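You operate a simulated robot arm through the tools that you are given. There is no shell and no other tool.

Carry out the task below with a simulated robot arm. There is one attempt and no reset: what you move stays moved.

## Task
Swap in the blue-band cup and press the can with the blue top.
Fine: red-band cup into the free seat of the rack; hold the lever till the lamp turns green, slide out again.
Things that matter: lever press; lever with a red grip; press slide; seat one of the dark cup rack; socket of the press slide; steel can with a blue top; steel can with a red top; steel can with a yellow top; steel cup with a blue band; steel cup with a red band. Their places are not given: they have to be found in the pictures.

The check looks at the end state, three seconds after you hand in, the way a careful person would. Anything else that was tipped, shoved, dropped, spilled or broken makes it a failure.

## Robot
A 6-joint arm with a fingered hand, fixed in place. Base frame: the origin is at the foot of the arm, x ahead of it, y to its left, z up. Readings come in m, degrees, newtons and seconds.
With the tool pointing down near the work surface it reaches from about 0.34 to 0.74 m from the base axis. Its first joint turns from -115.0 to 115.0 degrees. Payload 4 kg.
Tool frame: the origin (TCP) lies between the finger pads and is the grasp point; the fingertips stand 0.026 m ahead of it; z points along the fingers, y is the line along which they close. The gripper opens to 0.132 m. The gripper's body begins 0.073 m behind the TCP. The gripper is a hand of 4 fingers: y runs from the thumb to the fingers, the wrist lies at [0, 0, -0.239] in the tool frame, and closing takes about 1.5 s.
Orientation is that of the tool frame in the base frame, as a unit quaternion [w, x, y, z]. With the fingers straight down and closing along the base's y, the tool's x points along the base's -x, its y along +y and its z along -z.

## Interface
- The arm moves only by the tool servo_tool. Its argument "commands" is a list of rows, each a list of 3 entries, a list of its own where there are three numbers: the closure, from 0 (fully open) to 1 (shut), then the shift along the tool's x, y, z in units of 200 mm (1.0 is 200 mm), then the turn, a rotation vector about the tool's x, y, z in units of 120 degrees (1.0 is 120 degrees). In form: [[fingers, [dx, dy, dz], [rx, ry, rz]], ...]. A call has 1 to 20 rows; each row is the pose to reach, as a shift and turn from the pose commanded when the call began, along the tool's axes at that moment. A call with a number of a shift or a turn outside -1 to 1 is refused whole. A row lasts 0.2 s, in which the tool goes at most 0.05 m and 8.6 degrees; a call with a longer step from one row to the next is refused whole, and so is a gripper value outside its range. A pose out of reach is approached as far as the arm can. The call stops where the force on the tool passes 90 N (or 10 N more than at its start, if that is more) or the arm is blocked; 0.2 s more then pass. Each finger travels about 0.153 m/s and halts on what it meets, pressing with about 22 N; the grip force reading is that of the motor and also rises with nothing between the fingers. The clock runs only during rows and for 0.2 s after the last one: add rows that repeat a pose to give the fingers time. The reply holds the time, the measured pose of the TCP, the force on the tool along the base axes, the opening and the grip force, in the units named above and with some noise, with the torque about the TCP (base axes, N m) and any sound that the robot's microphone picked up.
- Cameras (640 x 400 px; columns grow to the right, rows downward): "scene" is fixed at [0.3994, -0.6484, 1.6549]; the picture's right is [0.99, -0.13, 0.00], its down [-0.05, -0.42, -0.91] and it looks along [0.11, 0.90, -0.42] (base axes); focal length 322 px, centre (320, 200). "wrist" rides on the gripper at [0.068, 0.002, -0.097] in the tool frame; the picture's right is [-0.03, 1.00, 0.00], its down [-0.82, -0.02, -0.58] and it looks along [-0.58, -0.01, 0.82] (tool axes); focal length 270 px, centre (320, 200).
- capture(camera): a new picture of that camera. It takes no simulated time.
- lift_body(by): slides the trunk up (or, below 0, down) by that many m; the arm rides with it, the base frame stays. It gives what a move gives, with no picture.
- grasp_type(shape): the hand has 4 fingers and takes this shape, open, in about a second: jaw (thumb against the fingers, like two jaws); tri (thumb and two fingers); tip (a fingertip pinch); poke (one finger out to press); point (the index stretched); flat (the hand flat); cup (the hand cupped); fist (a fist). The gripper value then closes the fingers along that shape, each until it touches; the sizes above hold for jaw. It gives what a move gives, with no picture.
- point_at(camera, pixels): for up to 12 pixels [column, row] of the newest picture of that camera ("zoom" is the newest enlarged one), the place [x, y, z] in the base frame of the surface seen there, good to about 0.003 m. It takes no simulated time.
- inspect(camera, box): a new picture of the part [left, top, right, bottom] of that camera's present view, enlarged. It takes no simulated time.
- close_job(): hands the job in; it is judged then, once.

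Unless the task says otherwise, let go and move clear before handing in.

The tools are called after ">>>" as name(argument=value, ...) on one line, values as JSON. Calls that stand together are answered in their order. servo_tool: Moves the arm, as the interface text tells. Its arguments: {"type":"object","properties":{"commands":{"type":"array"}},"required":["commands"]} The other tools are called the same way: lift_body (by) slides the trunk up or down; grasp_type (shape) gives the hand a shape; capture (camera) takes a picture; point_at (camera, pixels) gives the place of the surface under pixels of a picture; inspect (camera, box) takes an enlarged picture of a part of a camera's view; close_job () hands the job in.

At the start:

```text
time_s: 0.0
eef_pos: [0.3063, 0.1365, 1.4387]
tcp_rot: [0.0, 0.0, 1.0, 0.0]
wrist_force: [-0.4, -0.4, 0.5]
torque: [0.03, 0.01, -0.02]
finger_gap: 0.1319
gripper_force: 0.0
shape: jaw
trunk travel left (down, up): [-0.925, 0.065]
```

scene: 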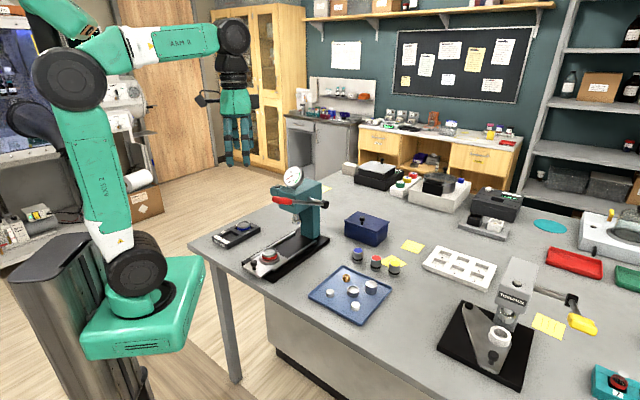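
wrist: 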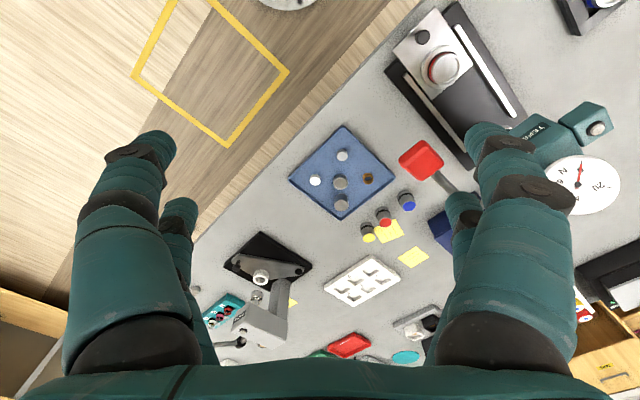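

The scene shows a green lever press near (295,220), a slide with a red-banded cup near (268,256), a blue tray near (350,293) and cans near (357–395,255–268). I'll zoom in on each before moving.

>>> inspect(camera="scene", box=[190, 150, 350, 290])

>>> inspect(camera="scene", box=[290, 220, 450, 340])

>>> inspect(camera="wrist", box=[270, 0, 630, 225])

>>> inspect(camera="scene", box=[420, 200, 640, 400])

```text
2.86 times, centred on (270, 220) of scene
```

zoom: 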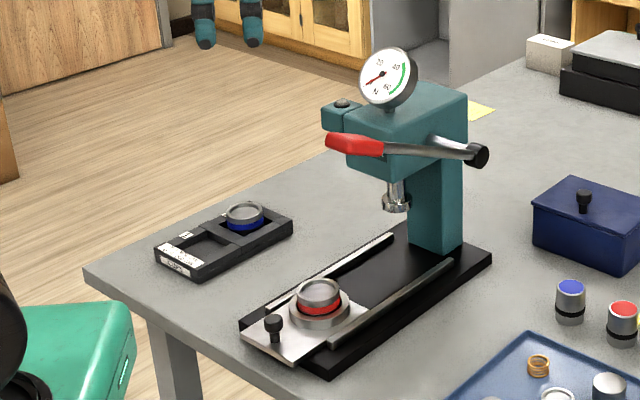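

```text
3.33 times, centred on (370, 280) of scene
```

zoom: 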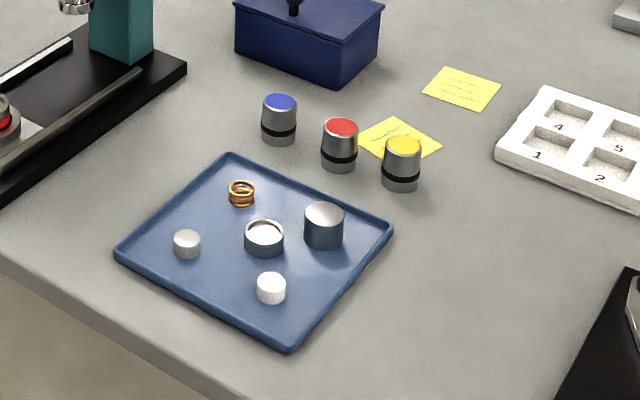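

```text
1.78 times, centred on (450, 112) of wrist
```

zoom: 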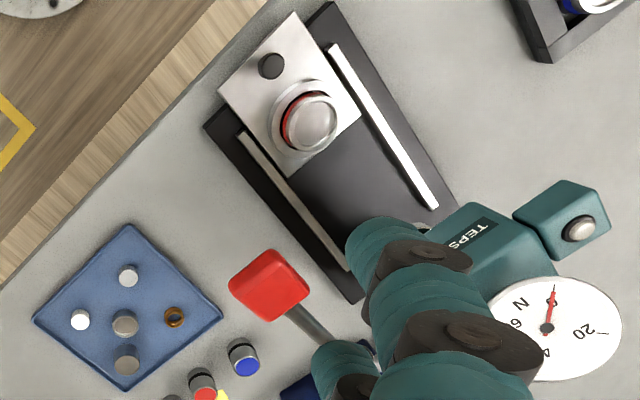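

```text
2.00 times, centred on (530, 300) of scene
```

zoom: 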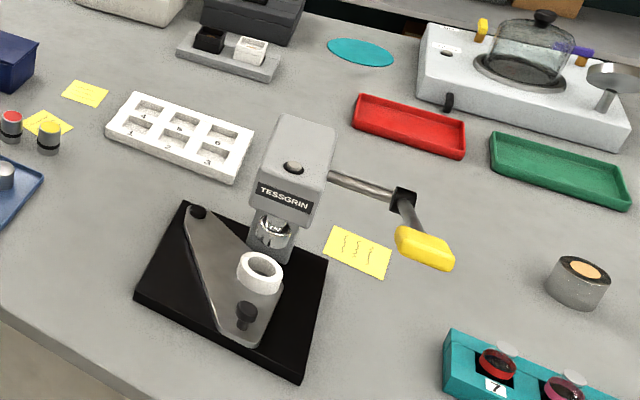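

The press, rack and cans are clear in the zooms: the red cup sits in the slide's socket and the blue cup in the rack's far seat. Next I'll zoom in tighter and take measurements, starting with the rack.

>>> inspect(camera="scene", box=[205, 210, 285, 260])

>>> point_at(camera="scene", pixels=[[358, 250], [357, 260], [376, 257], [394, 260], [251, 227], [241, 233], [268, 255], [259, 265], [272, 203], [314, 203], [293, 178], [288, 222]])

```text
8.00 times, centred on (245, 235) of scene
```

zoom: 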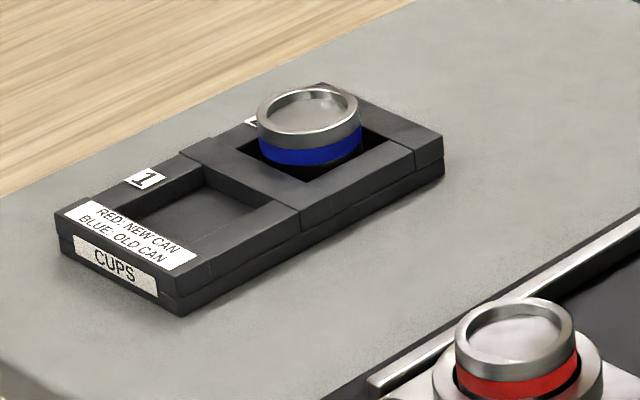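

```text
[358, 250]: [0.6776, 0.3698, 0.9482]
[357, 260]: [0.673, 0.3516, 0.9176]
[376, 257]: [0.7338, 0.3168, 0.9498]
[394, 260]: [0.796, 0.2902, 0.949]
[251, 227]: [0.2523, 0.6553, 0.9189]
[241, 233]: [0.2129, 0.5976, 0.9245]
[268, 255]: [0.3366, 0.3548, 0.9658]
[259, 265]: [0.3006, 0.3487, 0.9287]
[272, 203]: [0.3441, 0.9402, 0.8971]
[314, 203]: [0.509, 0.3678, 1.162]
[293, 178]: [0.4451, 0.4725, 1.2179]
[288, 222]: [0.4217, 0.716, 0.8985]
```

The rack label reads "RED: NEW CAN / BLUE: OLD CAN", and seat 1 (nearer us) is free. Now I'll measure the press in detail.

>>> inspect(camera="scene", box=[262, 160, 342, 210])

>>> point_at(camera="zoom", pixels=[[100, 325], [160, 320], [200, 335], [320, 325], [430, 335], [460, 340], [490, 360], [80, 230], [250, 130], [300, 250], [480, 250], [280, 20]])

>>> inspect(camera="scene", box=[240, 205, 336, 285])

>>> point_at(camera="zoom", pixels=[[180, 330], [95, 387], [80, 430], [130, 340], [240, 340], [185, 385], [260, 300], [420, 60], [410, 240], [400, 180], [20, 370], [150, 270]])

```text
8.00 times, centred on (302, 185) of scene
```

zoom: 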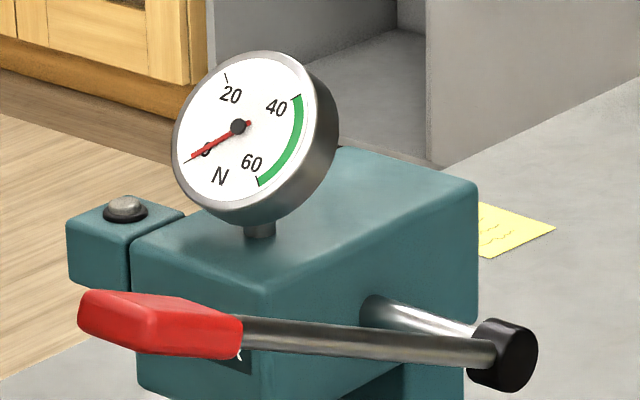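

```text
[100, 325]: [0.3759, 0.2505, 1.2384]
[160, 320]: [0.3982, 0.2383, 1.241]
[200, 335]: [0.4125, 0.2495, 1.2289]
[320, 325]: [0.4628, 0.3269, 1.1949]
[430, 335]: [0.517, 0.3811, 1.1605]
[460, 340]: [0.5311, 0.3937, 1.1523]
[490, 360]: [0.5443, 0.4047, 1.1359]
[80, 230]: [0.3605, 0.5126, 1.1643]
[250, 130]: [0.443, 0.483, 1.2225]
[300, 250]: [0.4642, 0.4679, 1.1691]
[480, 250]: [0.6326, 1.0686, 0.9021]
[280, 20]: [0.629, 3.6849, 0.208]
```

```text
5.00 times, centred on (288, 245) of scene
```

zoom: 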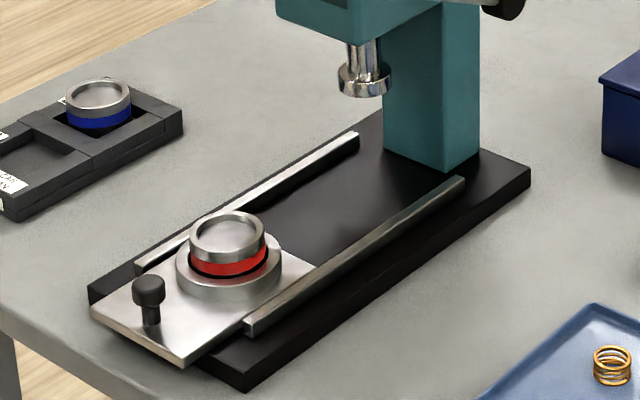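

```text
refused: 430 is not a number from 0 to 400
```

The gauge has a green arc from 40 to 60 N and the lamp box sits at the left of the press head. Next I'll measure the slide.

>>> point_at(camera="zoom", pixels=[[230, 232], [148, 285], [95, 310], [185, 355], [180, 270], [280, 280], [260, 300], [365, 85], [250, 325], [462, 180], [140, 262], [355, 137]])

>>> point_at(camera="wrist", pixels=[[445, 68], [422, 36], [394, 53], [434, 8], [475, 67], [430, 100], [442, 12], [516, 116], [465, 158], [420, 160], [600, 2], [407, 203]])

```text
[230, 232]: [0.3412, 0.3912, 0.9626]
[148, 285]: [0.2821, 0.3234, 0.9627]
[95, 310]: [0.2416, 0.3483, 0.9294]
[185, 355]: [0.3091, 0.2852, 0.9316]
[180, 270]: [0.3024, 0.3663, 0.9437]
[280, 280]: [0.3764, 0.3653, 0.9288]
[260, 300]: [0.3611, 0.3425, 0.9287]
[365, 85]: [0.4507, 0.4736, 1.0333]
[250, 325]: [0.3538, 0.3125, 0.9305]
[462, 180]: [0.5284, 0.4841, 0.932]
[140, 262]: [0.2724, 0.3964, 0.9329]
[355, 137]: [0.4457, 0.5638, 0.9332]
```

```text
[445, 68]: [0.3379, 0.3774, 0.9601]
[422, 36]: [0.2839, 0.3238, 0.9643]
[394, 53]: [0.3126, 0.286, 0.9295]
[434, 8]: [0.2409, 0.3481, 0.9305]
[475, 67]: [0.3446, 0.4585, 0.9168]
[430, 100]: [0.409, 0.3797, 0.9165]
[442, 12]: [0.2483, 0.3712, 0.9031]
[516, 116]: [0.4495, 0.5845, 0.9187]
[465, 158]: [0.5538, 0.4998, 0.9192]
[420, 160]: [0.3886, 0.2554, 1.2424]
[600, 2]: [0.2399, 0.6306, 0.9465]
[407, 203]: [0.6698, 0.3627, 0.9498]
```

The rails run along about (0.715, 0.70), which puts the slide axis almost in line with the robot base. The red cup is near (0.337, 0.377), the ram is near (0.451, 0.474), and the lever plane is about 0.114 m to the right. I'll turn the tool to match the slide axis and move in for a closer look.

>>> servo_tool(commands=[[0, [0.045, 0.095, 0.033], [0, 0, -0.062]], [0, [0.09, 0.19, 0.067], [0, 0, -0.123]], [0, [0.14, 0.285, 0.1], [0, 0, -0.185]], [0, [0.19, 0.38, 0.133], [0, 0, -0.247]], [0, [0.235, 0.475, 0.167], [0, 0, -0.308]], [0, [0.28, 0.57, 0.2], [0, 0, -0.37]], [0, [0.28, 0.57, 0.2], [0, 0, -0.37]]])

>>> capture(camera="wrist")

>>> capture(camera="scene")

```text
time_s: 1.6
eef_pos: [0.2491, 0.2525, 1.3991]
tcp_rot: [0.0, -0.378, 0.926, 0.001]
wrist_force: [0.0, 0.0, -0.1]
torque: [0.0, 0.03, 0.0]
finger_gap: 0.132
gripper_force: 0.0
shape: jaw
trunk travel left (down, up): [-0.925, 0.065]
```

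```text
taken
```

wrist: 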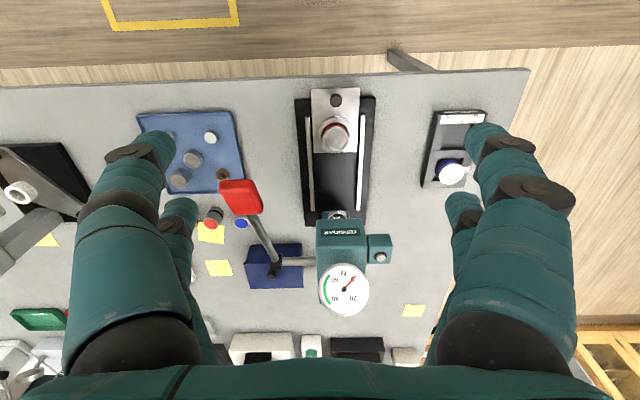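

```text
taken
```

scene: 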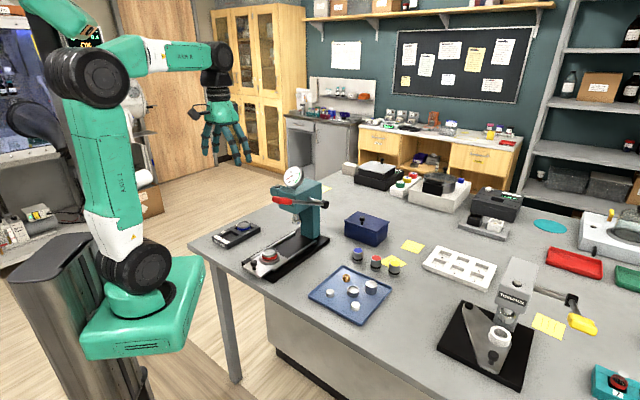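

The wrist view is now square to the slide: red cup at (335,133), rack at (452,150), lever grip at (240,195). I'll zoom in and measure each.

>>> inspect(camera="wrist", box=[280, 80, 392, 150])

>>> point_at(camera="zoom", pixels=[[320, 240], [320, 290], [320, 330], [240, 300], [395, 300], [320, 380], [320, 115], [250, 340], [320, 360], [300, 300], [345, 300], [200, 240]])

>>> inspect(camera="wrist", box=[410, 100, 506, 200])

>>> inspect(camera="wrist", box=[200, 160, 400, 285])

```text
5.71 times, centred on (336, 115) of wrist
```

zoom: 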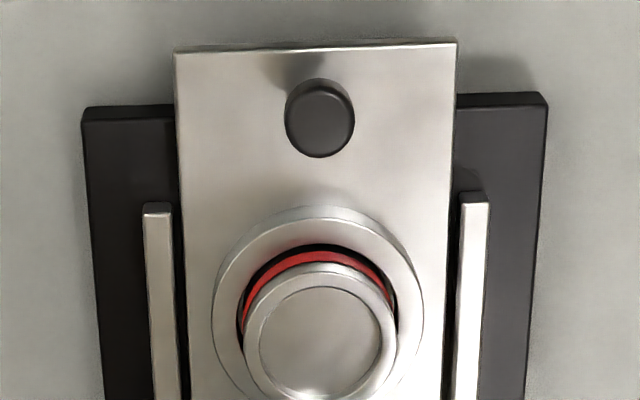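

```text
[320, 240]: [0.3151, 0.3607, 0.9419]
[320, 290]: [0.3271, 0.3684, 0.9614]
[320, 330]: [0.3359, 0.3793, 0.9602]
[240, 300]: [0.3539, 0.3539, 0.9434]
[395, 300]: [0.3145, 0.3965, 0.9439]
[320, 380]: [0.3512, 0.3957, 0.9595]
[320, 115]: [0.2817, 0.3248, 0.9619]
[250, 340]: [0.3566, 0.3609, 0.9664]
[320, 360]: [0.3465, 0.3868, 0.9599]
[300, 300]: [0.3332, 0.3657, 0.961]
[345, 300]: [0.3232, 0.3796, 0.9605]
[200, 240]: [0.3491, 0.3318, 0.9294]
```

```text
4.00 times, centred on (458, 150) of wrist
```

zoom: 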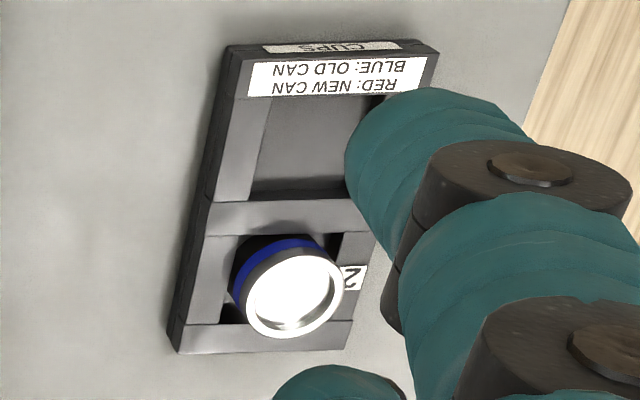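

```text
3.20 times, centred on (300, 222) of wrist
```

zoom: 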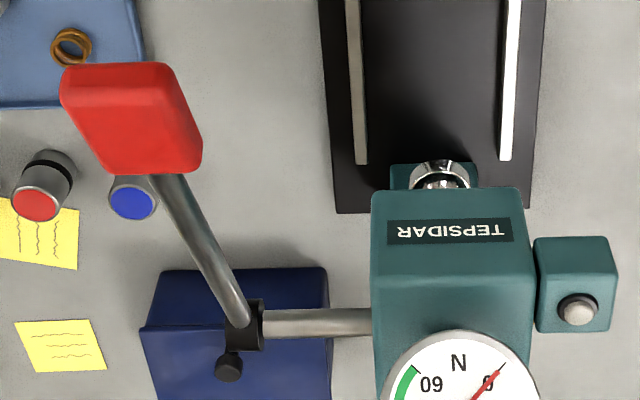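

The red cup's rim is at z≈0.966 with a shallow recess whose floor is at about 0.960. Its centre is near (0.337, 0.379), and the socket top is at 0.944. A finger hides part of the rack, so I'll swing over to see it clearly.

>>> servo_tool(commands=[[0, [0.036, 0.171, 0], [0, 0, -0.047]], [0, [0.072, 0.342, 0], [0, 0, -0.094]], [0, [0.107, 0.512, 0], [0, 0, -0.141]], [0, [0.143, 0.683, 0], [0, 0, -0.188]], [0, [0.143, 0.683, 0], [0, 0, -0.188]]])

>>> capture(camera="wrist")

>>> capture(camera="scene")

>>> inspect(camera="wrist", box=[260, 70, 400, 190])

```text
time_s: 2.8
eef_pos: [0.1322, 0.3296, 1.3994]
tcp_rot: [0.0, -0.552, 0.834, -0.001]
wrist_force: [-0.6, 0.3, -0.8]
torque: [0.04, -0.02, 0.01]
finger_gap: 0.132
gripper_force: 0.2
shape: jaw
trunk travel left (down, up): [-0.925, 0.065]
```

```text
taken
```

wrist: 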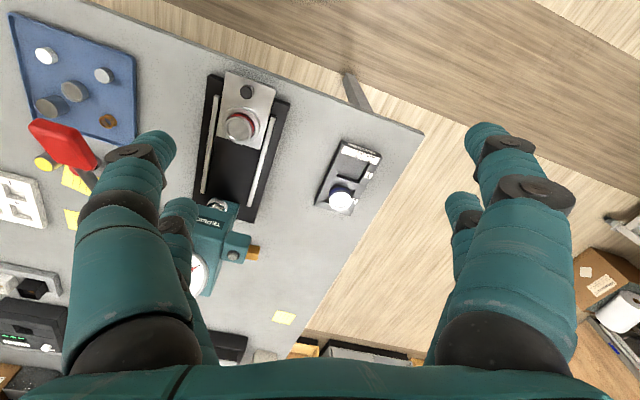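

```text
taken
```

scene: 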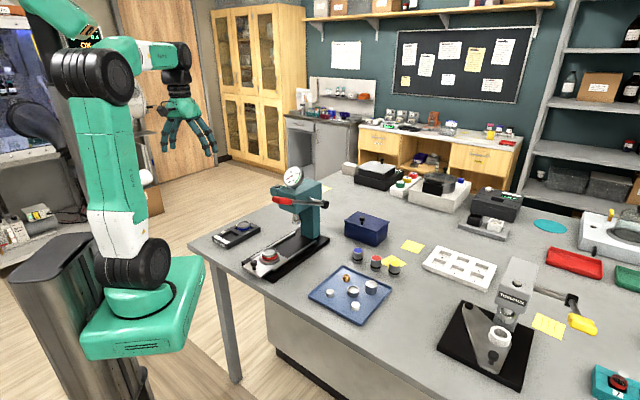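

```text
3.33 times, centred on (330, 130) of wrist
```

zoom: 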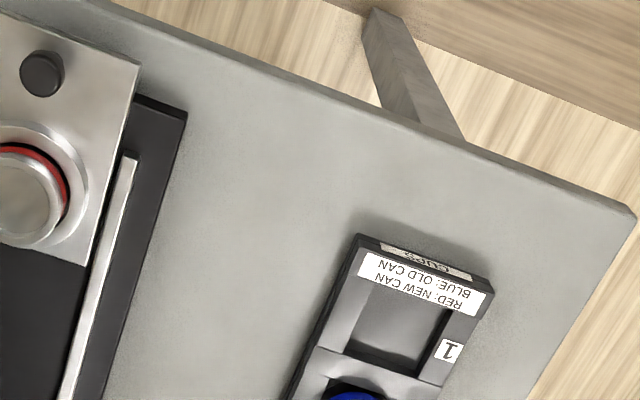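

Seat 1 is fully visible now. I'll zoom further and measure both seats.

>>> inspect(camera="wrist", box=[306, 134, 390, 218])

>>> point_at(camera="wrist", pixels=[[348, 166], [338, 154], [354, 182], [340, 200], [340, 189], [362, 178], [326, 183], [345, 143], [375, 155], [318, 204], [350, 213], [341, 206]])

```text
4.76 times, centred on (348, 176) of wrist
```

zoom: 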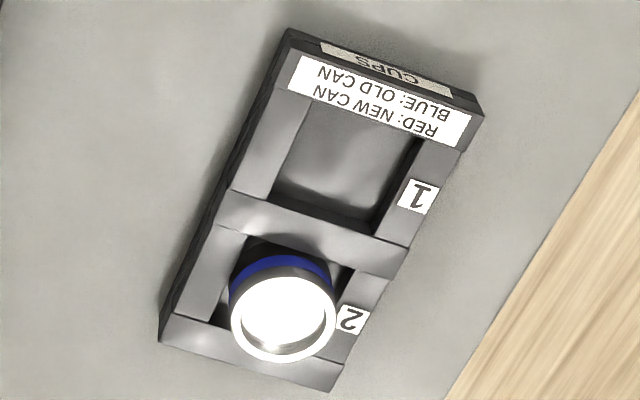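

```text
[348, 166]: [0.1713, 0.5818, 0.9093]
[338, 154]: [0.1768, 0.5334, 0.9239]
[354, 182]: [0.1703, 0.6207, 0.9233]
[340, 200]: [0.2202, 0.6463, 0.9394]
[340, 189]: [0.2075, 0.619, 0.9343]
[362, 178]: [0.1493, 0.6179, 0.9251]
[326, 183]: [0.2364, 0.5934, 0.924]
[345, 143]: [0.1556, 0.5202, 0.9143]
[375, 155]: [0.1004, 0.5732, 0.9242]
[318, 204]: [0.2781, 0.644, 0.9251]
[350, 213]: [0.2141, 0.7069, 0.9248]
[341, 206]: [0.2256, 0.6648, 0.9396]
```

Seat 1's floor is at about z 0.909 and the rack top is at 0.924. I'll get precise edge points for both seats.

>>> point_at(camera="zoom", pixels=[[300, 105], [262, 190], [428, 145], [388, 240], [340, 160], [285, 262], [245, 310], [325, 310], [285, 352], [285, 310], [300, 80], [210, 260]])

>>> inspect(camera="scene", box=[210, 215, 266, 250])

>>> point_at(camera="zoom", pixels=[[100, 195], [230, 115], [365, 190], [245, 295], [270, 250], [400, 120], [370, 75], [500, 95], [440, 160], [435, 60], [435, 110], [245, 190]])

```text
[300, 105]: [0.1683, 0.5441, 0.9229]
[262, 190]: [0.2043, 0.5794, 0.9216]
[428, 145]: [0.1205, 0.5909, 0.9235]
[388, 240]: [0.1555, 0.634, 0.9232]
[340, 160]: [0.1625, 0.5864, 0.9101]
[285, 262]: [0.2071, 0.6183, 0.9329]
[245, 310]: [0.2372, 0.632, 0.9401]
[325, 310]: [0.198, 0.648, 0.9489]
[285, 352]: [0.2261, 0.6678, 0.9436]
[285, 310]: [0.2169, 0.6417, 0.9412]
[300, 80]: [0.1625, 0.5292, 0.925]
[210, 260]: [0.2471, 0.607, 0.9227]
```

```text
11.43 times, centred on (238, 232) of scene
```

zoom: 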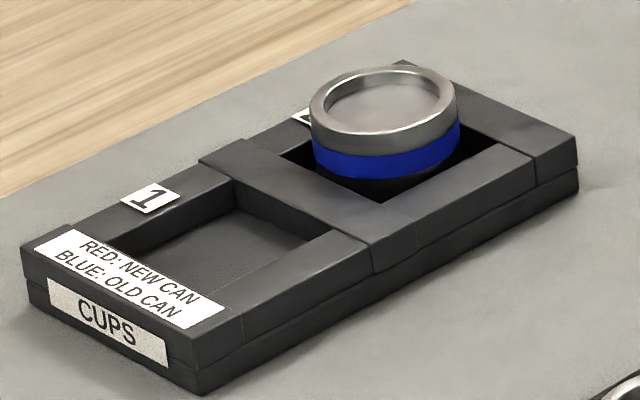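

```text
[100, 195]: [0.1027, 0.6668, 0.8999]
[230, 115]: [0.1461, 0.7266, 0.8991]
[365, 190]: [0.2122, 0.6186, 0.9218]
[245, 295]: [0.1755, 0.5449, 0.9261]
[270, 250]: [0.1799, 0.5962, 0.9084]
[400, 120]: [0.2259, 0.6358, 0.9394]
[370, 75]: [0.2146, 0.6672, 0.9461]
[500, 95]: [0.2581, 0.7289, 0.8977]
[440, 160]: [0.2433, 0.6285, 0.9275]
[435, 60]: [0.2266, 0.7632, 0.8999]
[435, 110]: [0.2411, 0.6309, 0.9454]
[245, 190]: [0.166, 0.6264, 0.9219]
```

The rack also runs along the slide direction, and the blue cup's rim is at z≈0.946 near (0.218, 0.644). I'll pin down the edges of seat 1's opening.

>>> inspect(camera="wrist", box=[318, 136, 382, 176])

```text
10.00 times, centred on (350, 156) of wrist
```

zoom: 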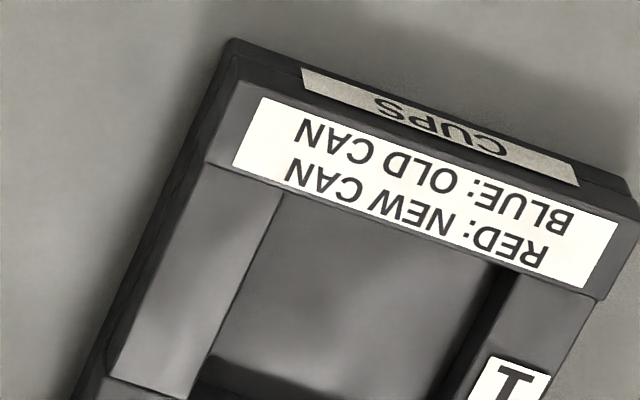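

>>> point_at(camera="zoom", pixels=[[285, 180], [275, 205], [205, 350], [505, 265], [520, 275], [395, 225], [240, 75], [205, 170], [605, 220], [110, 370], [290, 300], [150, 385]])

>>> inspect(camera="wrist", box=[310, 172, 374, 212])

>>> point_at(camera="zoom", pixels=[[215, 90], [290, 40], [420, 90], [330, 75], [450, 130], [130, 130], [150, 250], [245, 190], [320, 180], [245, 330], [200, 200], [330, 250]])

```text
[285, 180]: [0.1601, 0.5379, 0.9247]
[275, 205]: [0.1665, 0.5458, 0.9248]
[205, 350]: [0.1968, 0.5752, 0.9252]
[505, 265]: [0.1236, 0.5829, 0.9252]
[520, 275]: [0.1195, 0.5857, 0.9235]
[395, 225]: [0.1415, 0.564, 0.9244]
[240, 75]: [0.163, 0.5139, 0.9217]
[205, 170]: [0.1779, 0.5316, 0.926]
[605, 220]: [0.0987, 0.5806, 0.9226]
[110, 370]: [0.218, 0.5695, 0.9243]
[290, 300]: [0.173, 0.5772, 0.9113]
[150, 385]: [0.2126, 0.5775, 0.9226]
```

```text
10.00 times, centred on (342, 192) of wrist
```

zoom: 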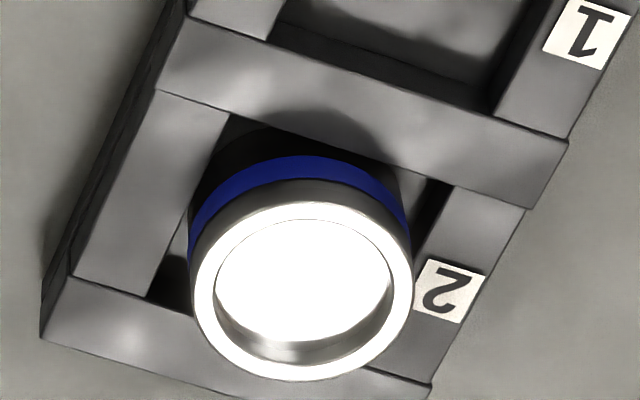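

```text
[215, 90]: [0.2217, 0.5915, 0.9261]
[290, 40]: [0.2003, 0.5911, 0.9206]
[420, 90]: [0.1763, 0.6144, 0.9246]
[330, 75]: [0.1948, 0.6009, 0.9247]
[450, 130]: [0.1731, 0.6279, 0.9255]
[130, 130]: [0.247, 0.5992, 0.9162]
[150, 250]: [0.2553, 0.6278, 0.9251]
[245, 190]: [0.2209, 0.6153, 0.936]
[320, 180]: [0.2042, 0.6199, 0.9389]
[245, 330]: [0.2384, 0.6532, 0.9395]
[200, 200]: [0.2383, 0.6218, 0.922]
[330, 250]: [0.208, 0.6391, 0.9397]
```

Seat 1's centre works out at about (0.163, 0.584) and the blue cup's at about (0.217, 0.639). The cup rims are about 55 mm across. I'll move above the red cup with the fingers partly closed to clear the lever, then check.

>>> servo_tool(commands=[[0.1, [-0.088, -0.12, 0.07], [0, 0, 0.027]], [0.2, [-0.176, -0.24, 0.14], [0, 0, 0.054]], [0.3, [-0.263, -0.36, 0.21], [0, 0, 0.081]], [0.3, [-0.351, -0.48, 0.28], [0, 0, 0.107]], [0.3, [-0.439, -0.6, 0.35], [0, 0, 0.134]], [0.3, [-0.527, -0.72, 0.42], [0, 0, 0.161]], [0.3, [-0.6145, -0.841, 0.49], [0, 0, 0.188]], [0.3, [-0.6145, -0.841, 0.49], [0, 0, 0.188]]])

>>> capture(camera="wrist")

>>> capture(camera="scene")

```text
time_s: 4.6
eef_pos: [0.3361, 0.375, 1.3004]
tcp_rot: [0.001, -0.377, 0.926, 0.0]
wrist_force: [0.2, 0.7, 0.1]
torque: [-0.01, 0.0, -0.03]
finger_gap: 0.0926
gripper_force: 0.0
shape: jaw
trunk travel left (down, up): [-0.925, 0.065]
```

```text
taken
```

wrist: 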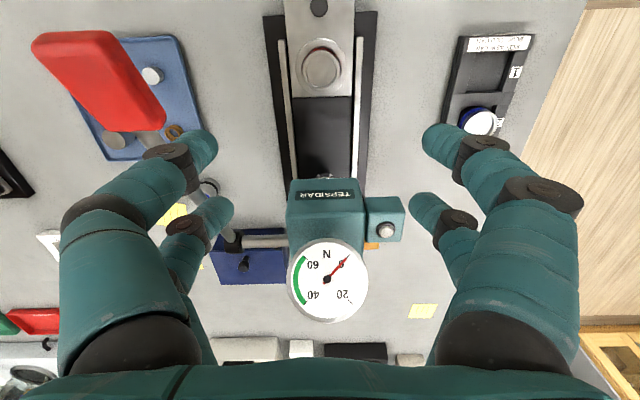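

```text
taken
```

scene: 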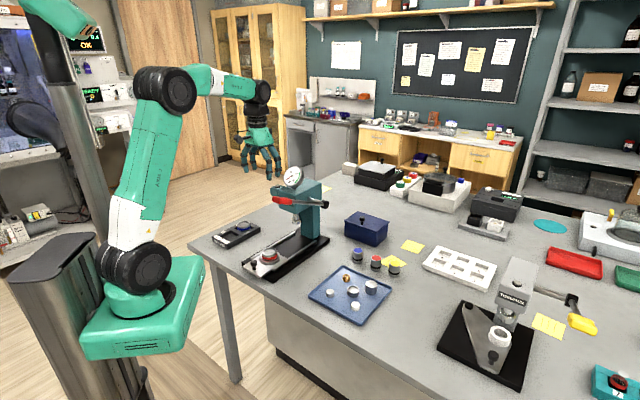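

The fingers bulge close to the lever rod at left (215,190), so I'll turn the hand 60° about its axis before descending. That keeps the fingers and camera away from the lever.

>>> servo_tool(commands=[[0.3, [0, 0, 0], [0, 0, 0.07]], [0.3, [0, 0, 0], [0, 0, 0.14]], [0.3, [0, 0, 0], [0, 0, 0.21]], [0.3, [0, 0, 0], [0, 0, 0.28]], [0.3, [0, 0, 0], [0, 0, 0.35]], [0.3, [0, 0, 0], [0, 0, 0.42]], [0.3, [0, 0, 0], [0, 0, 0.49]], [0.3, [0, 0, 0], [0, 0, 0.5]], [0.3, [0, 0, 0], [0, 0, 0.5]]])

>>> capture(camera="wrist")

>>> inspect(camera="scene", box=[200, 60, 360, 220])

```text
time_s: 6.6
eef_pos: [0.336, 0.3767, 1.3008]
tcp_rot: [0.0, 0.137, 0.991, 0.0]
wrist_force: [0.6, 0.1, -0.6]
torque: [-0.01, 0.01, 0.02]
finger_gap: 0.0926
gripper_force: 0.0
shape: jaw
trunk travel left (down, up): [-0.925, 0.065]
```

```text
taken
```

wrist: 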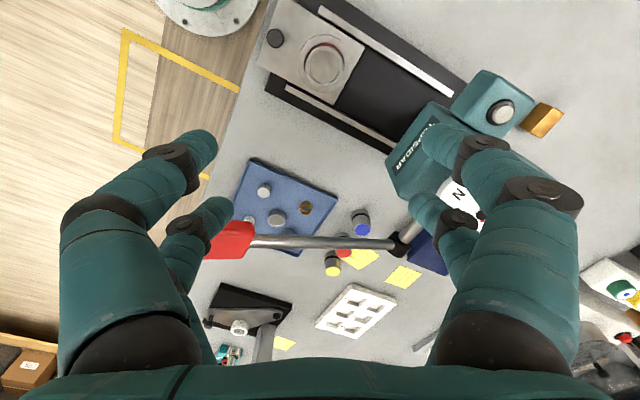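

```text
2.50 times, centred on (280, 140) of scene
```

zoom: 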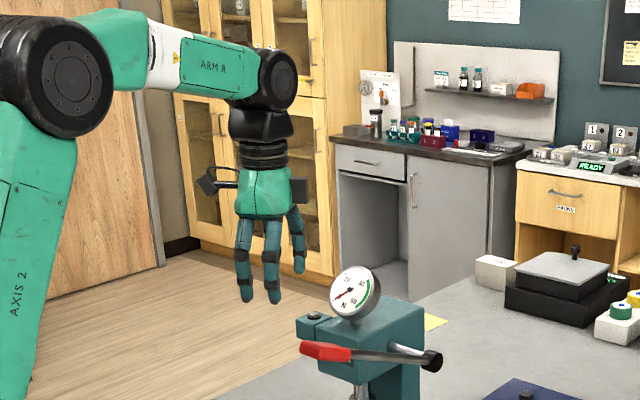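

The hand now clears the lever, since the rod is well to the tool's −x side. Before descending I'll measure the front of the press head and the lamp box.

>>> point_at(camera="wrist", pixels=[[432, 105], [390, 160], [405, 140], [485, 73], [455, 100], [500, 112], [460, 115], [323, 63], [275, 38], [225, 240], [360, 225], [345, 243]])

>>> inspect(camera="wrist", box=[260, 0, 404, 90])

```text
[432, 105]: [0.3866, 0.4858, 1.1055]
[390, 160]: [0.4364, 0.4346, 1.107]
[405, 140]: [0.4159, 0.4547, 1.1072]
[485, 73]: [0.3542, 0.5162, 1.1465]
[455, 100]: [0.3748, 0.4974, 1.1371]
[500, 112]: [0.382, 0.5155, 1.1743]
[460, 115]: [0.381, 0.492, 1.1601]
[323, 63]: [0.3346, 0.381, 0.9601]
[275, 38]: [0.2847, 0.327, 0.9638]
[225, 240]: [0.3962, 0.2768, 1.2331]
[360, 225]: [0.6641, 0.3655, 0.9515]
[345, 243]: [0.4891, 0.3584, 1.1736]
```

```text
4.44 times, centred on (332, 45) of wrist
```

zoom: 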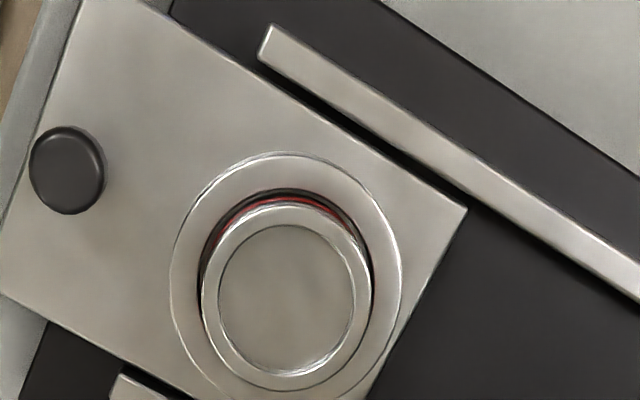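

The head's front face sits at u≈−0.039 from the ram, which leaves room. I'll refine the red cup's centre using symmetric rim points from this view.

>>> point_at(camera="zoom", pixels=[[287, 298], [225, 298], [348, 298], [287, 232], [287, 365], [210, 298], [363, 298], [287, 215], [287, 385], [178, 285], [396, 285], [285, 160]])

```text
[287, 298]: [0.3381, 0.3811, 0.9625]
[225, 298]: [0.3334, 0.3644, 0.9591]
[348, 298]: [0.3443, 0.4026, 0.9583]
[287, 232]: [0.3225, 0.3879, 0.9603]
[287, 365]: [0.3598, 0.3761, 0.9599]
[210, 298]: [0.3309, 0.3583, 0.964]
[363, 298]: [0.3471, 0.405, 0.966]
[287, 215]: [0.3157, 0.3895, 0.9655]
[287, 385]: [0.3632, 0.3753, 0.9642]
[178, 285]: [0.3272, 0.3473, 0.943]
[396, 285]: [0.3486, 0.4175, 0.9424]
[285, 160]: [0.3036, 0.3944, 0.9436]
```

Averaging the views puts the red cup's rim centre at about (0.338, 0.381), with the rim at z≈0.966. I'm descending in stages.

>>> servo_tool(commands=[[0.3, [-0.004, 0.023, 0.2], [0, 0, 0]], [0.3, [-0.004, 0.023, 0.4], [0, 0, 0]], [0.3, [-0.004, 0.023, 0.6], [0, 0, 0]], [0.3, [-0.004, 0.023, 0.8], [0, 0, 0]], [0.3, [-0.004, 0.023, 1.0], [0, 0, 0]], [0.3, [-0.004, 0.023, 1.0], [0, 0, 0]]])

>>> capture(camera="wrist")

>>> inspect(camera="scene", box=[200, 130, 360, 290])

```text
time_s: 8.0
eef_pos: [0.3369, 0.3808, 1.1011]
tcp_rot: [0.0, 0.136, 0.991, 0.0]
wrist_force: [0.0, -0.6, -0.2]
torque: [-0.02, 0.02, -0.01]
finger_gap: 0.0928
gripper_force: 0.0
shape: jaw
trunk travel left (down, up): [-0.925, 0.065]
```

```text
taken
```

wrist: 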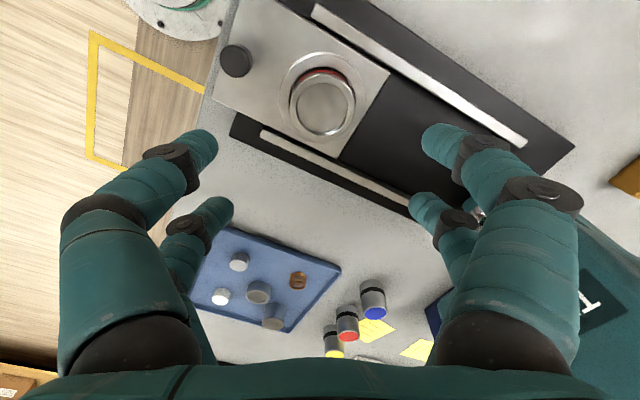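

```text
2.50 times, centred on (280, 210) of scene
```

zoom: 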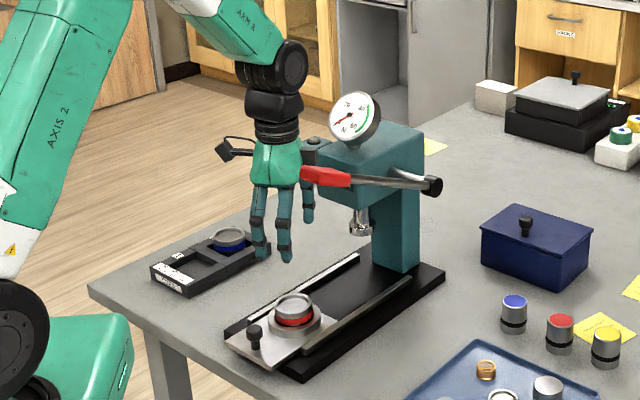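

The hand is clear of the lever and the head. I'll take one more centre measurement from this close view.

>>> inspect(camera="wrist", box=[268, 50, 380, 150])

>>> point_at(camera="zoom", pixels=[[320, 150], [205, 230], [440, 230], [320, 100], [320, 345], [225, 180], [425, 180], [320, 230], [150, 180], [480, 180]])

```text
4.00 times, centred on (324, 100) of wrist
```

zoom: 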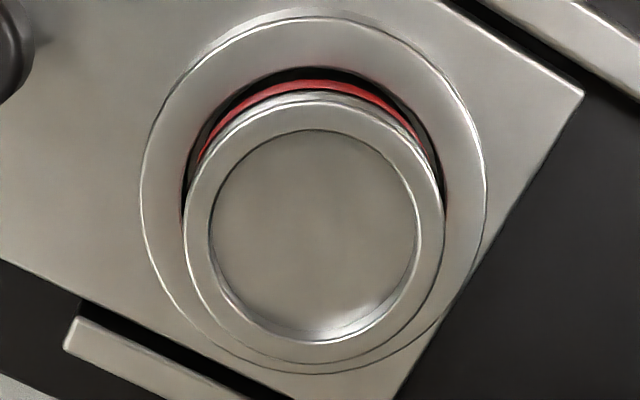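

```text
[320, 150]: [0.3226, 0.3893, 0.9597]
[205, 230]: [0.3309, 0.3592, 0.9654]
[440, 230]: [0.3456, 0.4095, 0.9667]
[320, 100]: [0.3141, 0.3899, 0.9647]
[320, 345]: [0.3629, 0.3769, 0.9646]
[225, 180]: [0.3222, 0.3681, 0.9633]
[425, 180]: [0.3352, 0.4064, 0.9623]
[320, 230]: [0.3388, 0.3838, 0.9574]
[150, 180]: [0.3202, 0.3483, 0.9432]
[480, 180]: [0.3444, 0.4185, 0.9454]
```

The cup is within about 2 mm of the tool axis. I'll go down to z≈0.974 and close on the rim.

>>> servo_tool(commands=[[0.3, [-0.006, 0.006, 0.2], [0, 0, 0]], [0.3, [-0.006, 0.006, 0.4], [0, 0, 0]], [0.3, [-0.006, 0.006, 0.54], [0, 0, 0]], [0.3, [-0.006, 0.006, 0.6], [0, 0, 0]], [0.3, [-0.006, 0.006, 0.635], [0, 0, 0]], [0.3, [-0.006, 0.006, 0.635], [0, 0, 0]]])

>>> capture(camera="wrist")

>>> inspect(camera="scene", box=[200, 190, 330, 290])

```text
time_s: 9.4
eef_pos: [0.3394, 0.381, 0.9739]
tcp_rot: [0.0, 0.136, 0.991, -0.001]
wrist_force: [-0.2, -0.2, 0.1]
torque: [-0.02, 0.0, 0.03]
finger_gap: 0.0926
gripper_force: 0.1
shape: jaw
trunk travel left (down, up): [-0.925, 0.065]
```

```text
taken
```

wrist: 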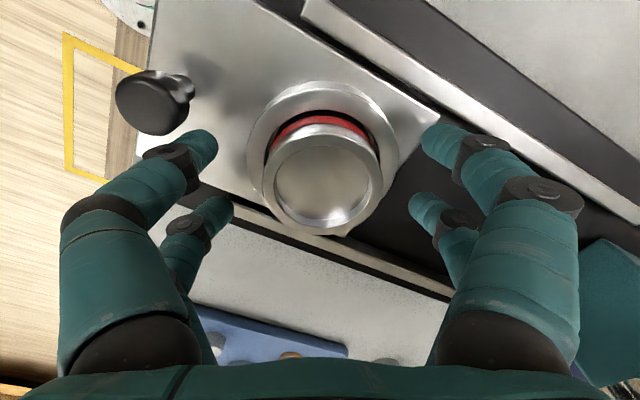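

```text
4.00 times, centred on (265, 240) of scene
```

zoom: 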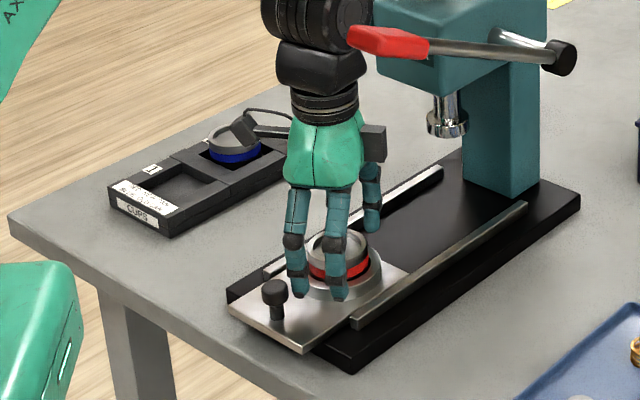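

The fingers straddle the cup at the right height with no contact. Closing now.

>>> servo_tool(commands=[[0.45, [0, 0, 0], [0, 0, 0]], [0.6, [0, 0, 0], [0, 0, 0]], [0.8, [0, 0, 0], [0, 0, 0]], [0.8, [0, 0, 0], [0, 0, 0]], [0.8, [0, 0, 0], [0, 0, 0]], [0.8, [0, 0, 0], [0, 0, 0]]])

>>> capture(camera="wrist")

>>> inspect(camera="scene", box=[200, 190, 330, 290])

```text
time_s: 10.8
eef_pos: [0.3394, 0.3802, 0.9745]
tcp_rot: [0.0, 0.136, 0.991, 0.001]
wrist_force: [0.7, -0.3, 0.1]
torque: [0.01, -0.02, -0.01]
finger_gap: 0.0367
gripper_force: 22.2
shape: jaw
trunk travel left (down, up): [-0.925, 0.065]
```

```text
taken
```

wrist: 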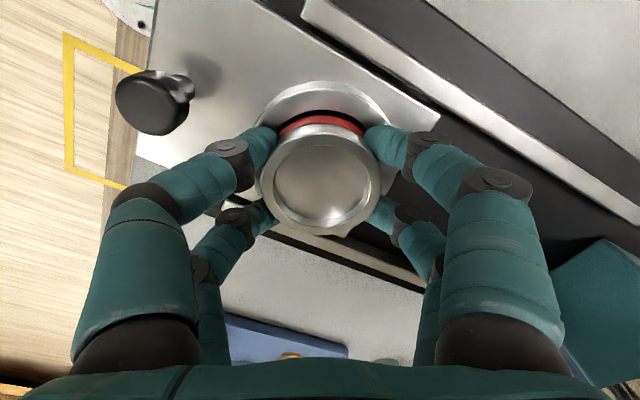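

```text
4.00 times, centred on (265, 240) of scene
```

zoom: 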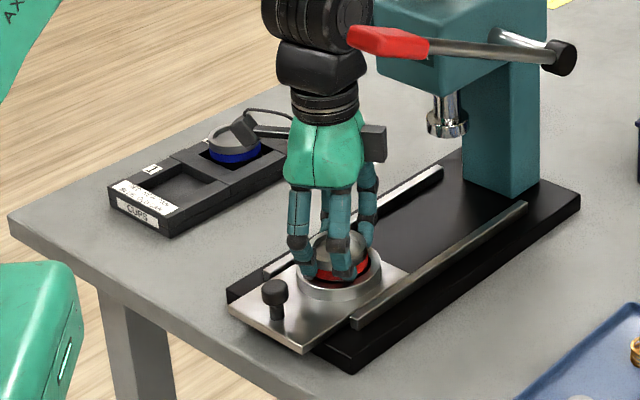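

All four fingers are on the rim with 22 N grip. I'll lift slightly and check.

>>> servo_tool(commands=[[0.8, [0, 0, -0.05], [0, 0, 0]], [0.8, [0, 0, -0.1], [0, 0, 0]], [0.8, [0, 0, -0.2], [0, 0, 0]], [0.8, [0, 0, -0.3], [0, 0, 0]], [0.8, [0, 0, -0.3], [0, 0, 0]]])

>>> capture(camera="wrist")

>>> inspect(camera="scene", box=[200, 190, 330, 290])

```text
time_s: 12.0
eef_pos: [0.3388, 0.3818, 1.033]
tcp_rot: [0.0, 0.135, 0.991, 0.0]
wrist_force: [0.2, -0.1, -3.5]
torque: [0.03, 0.0, 0.01]
finger_gap: 0.0368
gripper_force: 22.0
shape: jaw
trunk travel left (down, up): [-0.925, 0.065]
```

```text
taken
```

wrist: 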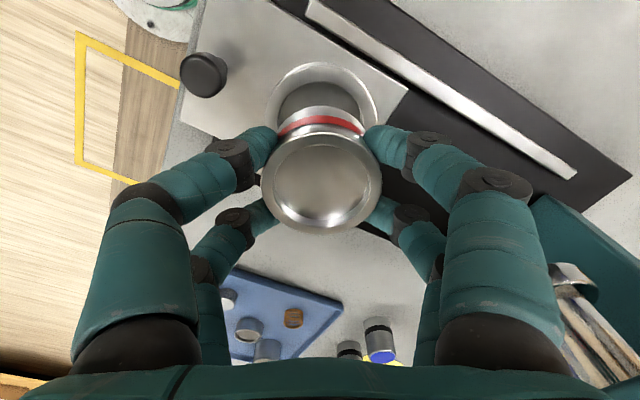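

```text
4.00 times, centred on (265, 240) of scene
```

zoom: 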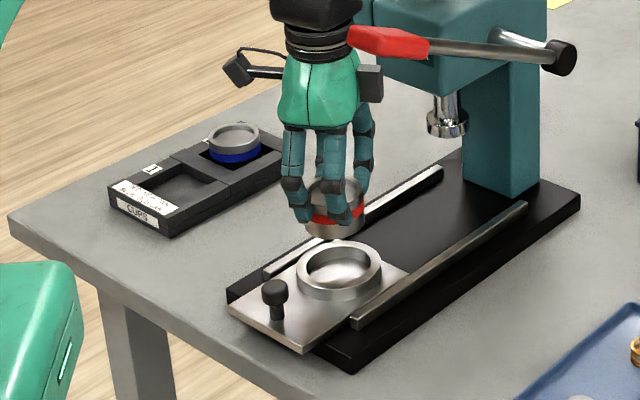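

The red cup lifted cleanly (3.5 N) and the socket is empty. I'll carry the cup away from the press toward seat 1, turning the fingers across the rack so they miss the blue cup.

>>> servo_tool(commands=[[0.8, [0.075, 0.026, -0.05], [0, 0, 0]], [0.8, [0.15, 0.053, -0.1], [0, 0, -0.03]], [0.8, [0.225, 0.08, -0.1], [0, 0, -0.1]], [0.8, [0.3, 0.106, -0.1], [0, 0, -0.17]], [0.8, [0.375, 0.132, -0.1], [0, 0, -0.24]], [0.8, [0.45, 0.16, -0.1], [0, 0, -0.31]], [0.8, [0.525, 0.185, -0.1], [0, 0, -0.38]], [0.8, [0.6, 0.212, -0.1], [0, 0, -0.45]], [0.8, [0.6, 0.212, -0.1], [0, 0, -0.5]], [0.8, [0.6, 0.212, -0.1], [0, 0, -0.5]]])

```text
time_s: 14.2
eef_pos: [0.2345, 0.454, 1.0545]
tcp_rot: [0.0, -0.379, 0.926, 0.0]
wrist_force: [-1.1, 0.0, -4.3]
torque: [-0.02, 0.0, 0.01]
finger_gap: 0.0366
gripper_force: 22.1
shape: jaw
trunk travel left (down, up): [-0.925, 0.065]
```

The cup is still gripped and the hand is aligned with the rack. Moving above seat 1.

>>> servo_tool(commands=[[0.8, [-0.04, 0.143, 0], [0, 0, 0]], [0.8, [-0.08, 0.286, 0], [0, 0, 0]], [0.8, [-0.12, 0.43, 0], [0, 0, 0]], [0.8, [-0.16, 0.573, 0], [0, 0, 0]], [0.8, [-0.2, 0.716, 0], [0, 0, 0]], [0.8, [-0.2, 0.716, 0], [0, 0, 0]]])

>>> capture(camera="wrist")

>>> inspect(camera="scene", box=[180, 180, 310, 260])

```text
time_s: 15.6
eef_pos: [0.1641, 0.5852, 1.0525]
tcp_rot: [0.0, -0.378, 0.926, 0.001]
wrist_force: [0.1, 0.2, -3.4]
torque: [0.0, 0.01, 0.01]
finger_gap: 0.0368
gripper_force: 22.0
shape: jaw
trunk travel left (down, up): [-0.925, 0.065]
```

```text
taken
```

wrist: 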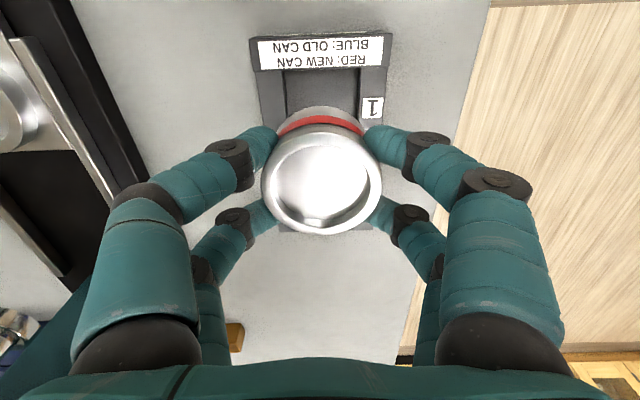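

```text
4.92 times, centred on (245, 220) of scene
```

zoom: 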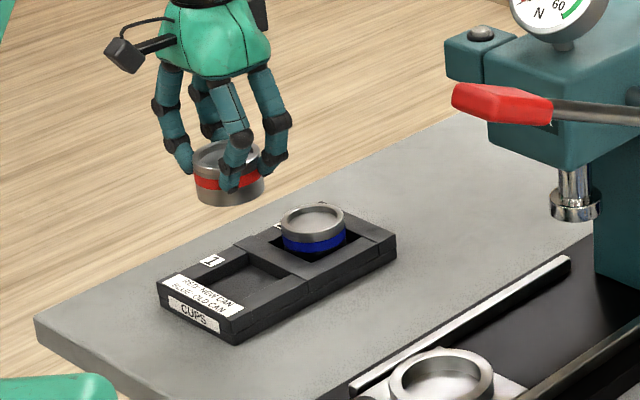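

The rack lines up with the picture and the cup is over seat 1. I'll measure the seat edges at close range before lowering.

>>> inspect(camera="wrist", box=[240, 30, 400, 130])

>>> point_at(camera="zoom", pixels=[[35, 40], [55, 180], [90, 300], [175, 160], [182, 260], [495, 160], [470, 240], [575, 130], [620, 40], [330, 155], [330, 220], [575, 320]])

```text
4.00 times, centred on (320, 80) of wrist
```

zoom: 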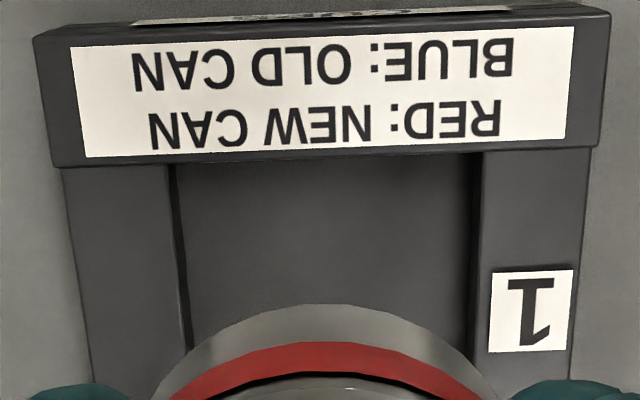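

```text
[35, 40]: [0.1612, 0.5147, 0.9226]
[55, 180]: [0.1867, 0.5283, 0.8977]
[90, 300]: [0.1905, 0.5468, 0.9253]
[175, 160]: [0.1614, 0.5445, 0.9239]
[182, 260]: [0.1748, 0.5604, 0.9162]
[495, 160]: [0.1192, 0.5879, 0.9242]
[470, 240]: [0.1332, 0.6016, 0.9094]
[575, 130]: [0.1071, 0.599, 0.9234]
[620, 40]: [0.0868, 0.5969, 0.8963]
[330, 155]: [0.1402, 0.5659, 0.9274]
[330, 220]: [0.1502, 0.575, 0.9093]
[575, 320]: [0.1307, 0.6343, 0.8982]
```

The seat opening is centred at u≈0.5265, w≈0.3035, and the tool is at (0.5267, 0.3033), so it's lined up. Lowering gently toward TCP z≈0.955.

>>> servo_tool(commands=[[0.8, [0, 0, 0.15], [0, 0, 0]], [0.8, [0, 0, 0.3], [0, 0, 0]], [0.8, [0, 0, 0.38], [0, 0, 0]], [0.8, [0, 0, 0.405], [0, 0, 0]], [0.8, [0, 0, 0.43], [0, 0, 0]], [0.8, [0, 0, 0.45], [0, 0, 0]], [0.8, [0, 0, 0.465], [0, 0, 0]], [0.8, [0, 0, 0.48], [0, 0, 0]]])

>>> inspect(camera="scene", box=[190, 190, 300, 260])

>>> capture(camera="wrist")

```text
time_s: 17.4
eef_pos: [0.163, 0.5857, 0.957]
tcp_rot: [0.0, -0.378, 0.926, 0.001]
wrist_force: [0.0, 0.0, -4.8]
torque: [-0.03, 0.02, 0.0]
finger_gap: 0.0365
gripper_force: 22.4
shape: jaw
trunk travel left (down, up): [-0.925, 0.065]
```

```text
5.71 times, centred on (245, 225) of scene
```

zoom: 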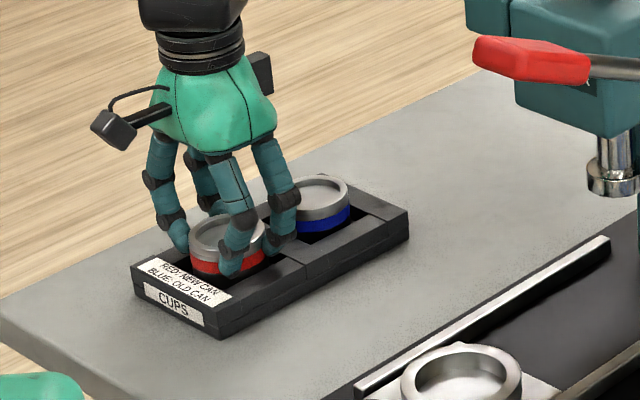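

```text
taken
```

wrist: 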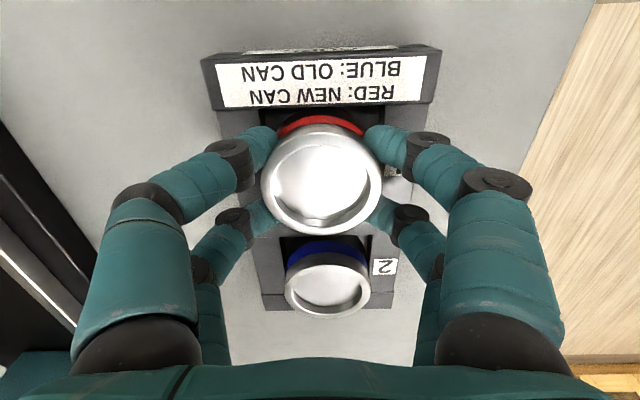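

The cup is inside the seat with no contact force yet (−4.8 N is just its weight). I'll lower the last few millimetres.

>>> servo_tool(commands=[[0.8, [0, 0, 0.005], [0, 0, 0]], [0.8, [0, 0, 0.01], [0, 0, 0]], [0.8, [0, 0, 0.012], [0, 0, 0]], [0.8, [0, 0, 0.012], [0, 0, 0]]])

```text
time_s: 18.4
eef_pos: [0.1639, 0.5849, 0.9557]
tcp_rot: [0.001, -0.377, 0.926, 0.0]
wrist_force: [0.8, 0.7, -4.7]
torque: [-0.01, 0.02, 0.0]
finger_gap: 0.0364
gripper_force: 22.4
shape: jaw
trunk travel left (down, up): [-0.925, 0.065]
```

>>> servo_tool(commands=[[0.8, [0, 0, 0.004], [0, 0, 0]], [0.8, [0, 0, 0.008], [0, 0, 0]], [0.8, [0, 0, 0.008], [0, 0, 0]]])

```text
time_s: 19.2
eef_pos: [0.1634, 0.5847, 0.9548]
tcp_rot: [0.0, -0.378, 0.926, 0.0]
wrist_force: [0.1, -0.1, -0.7]
torque: [-0.06, 0.0, -0.01]
finger_gap: 0.0365
gripper_force: 22.0
shape: jaw
trunk travel left (down, up): [-0.925, 0.065]
```

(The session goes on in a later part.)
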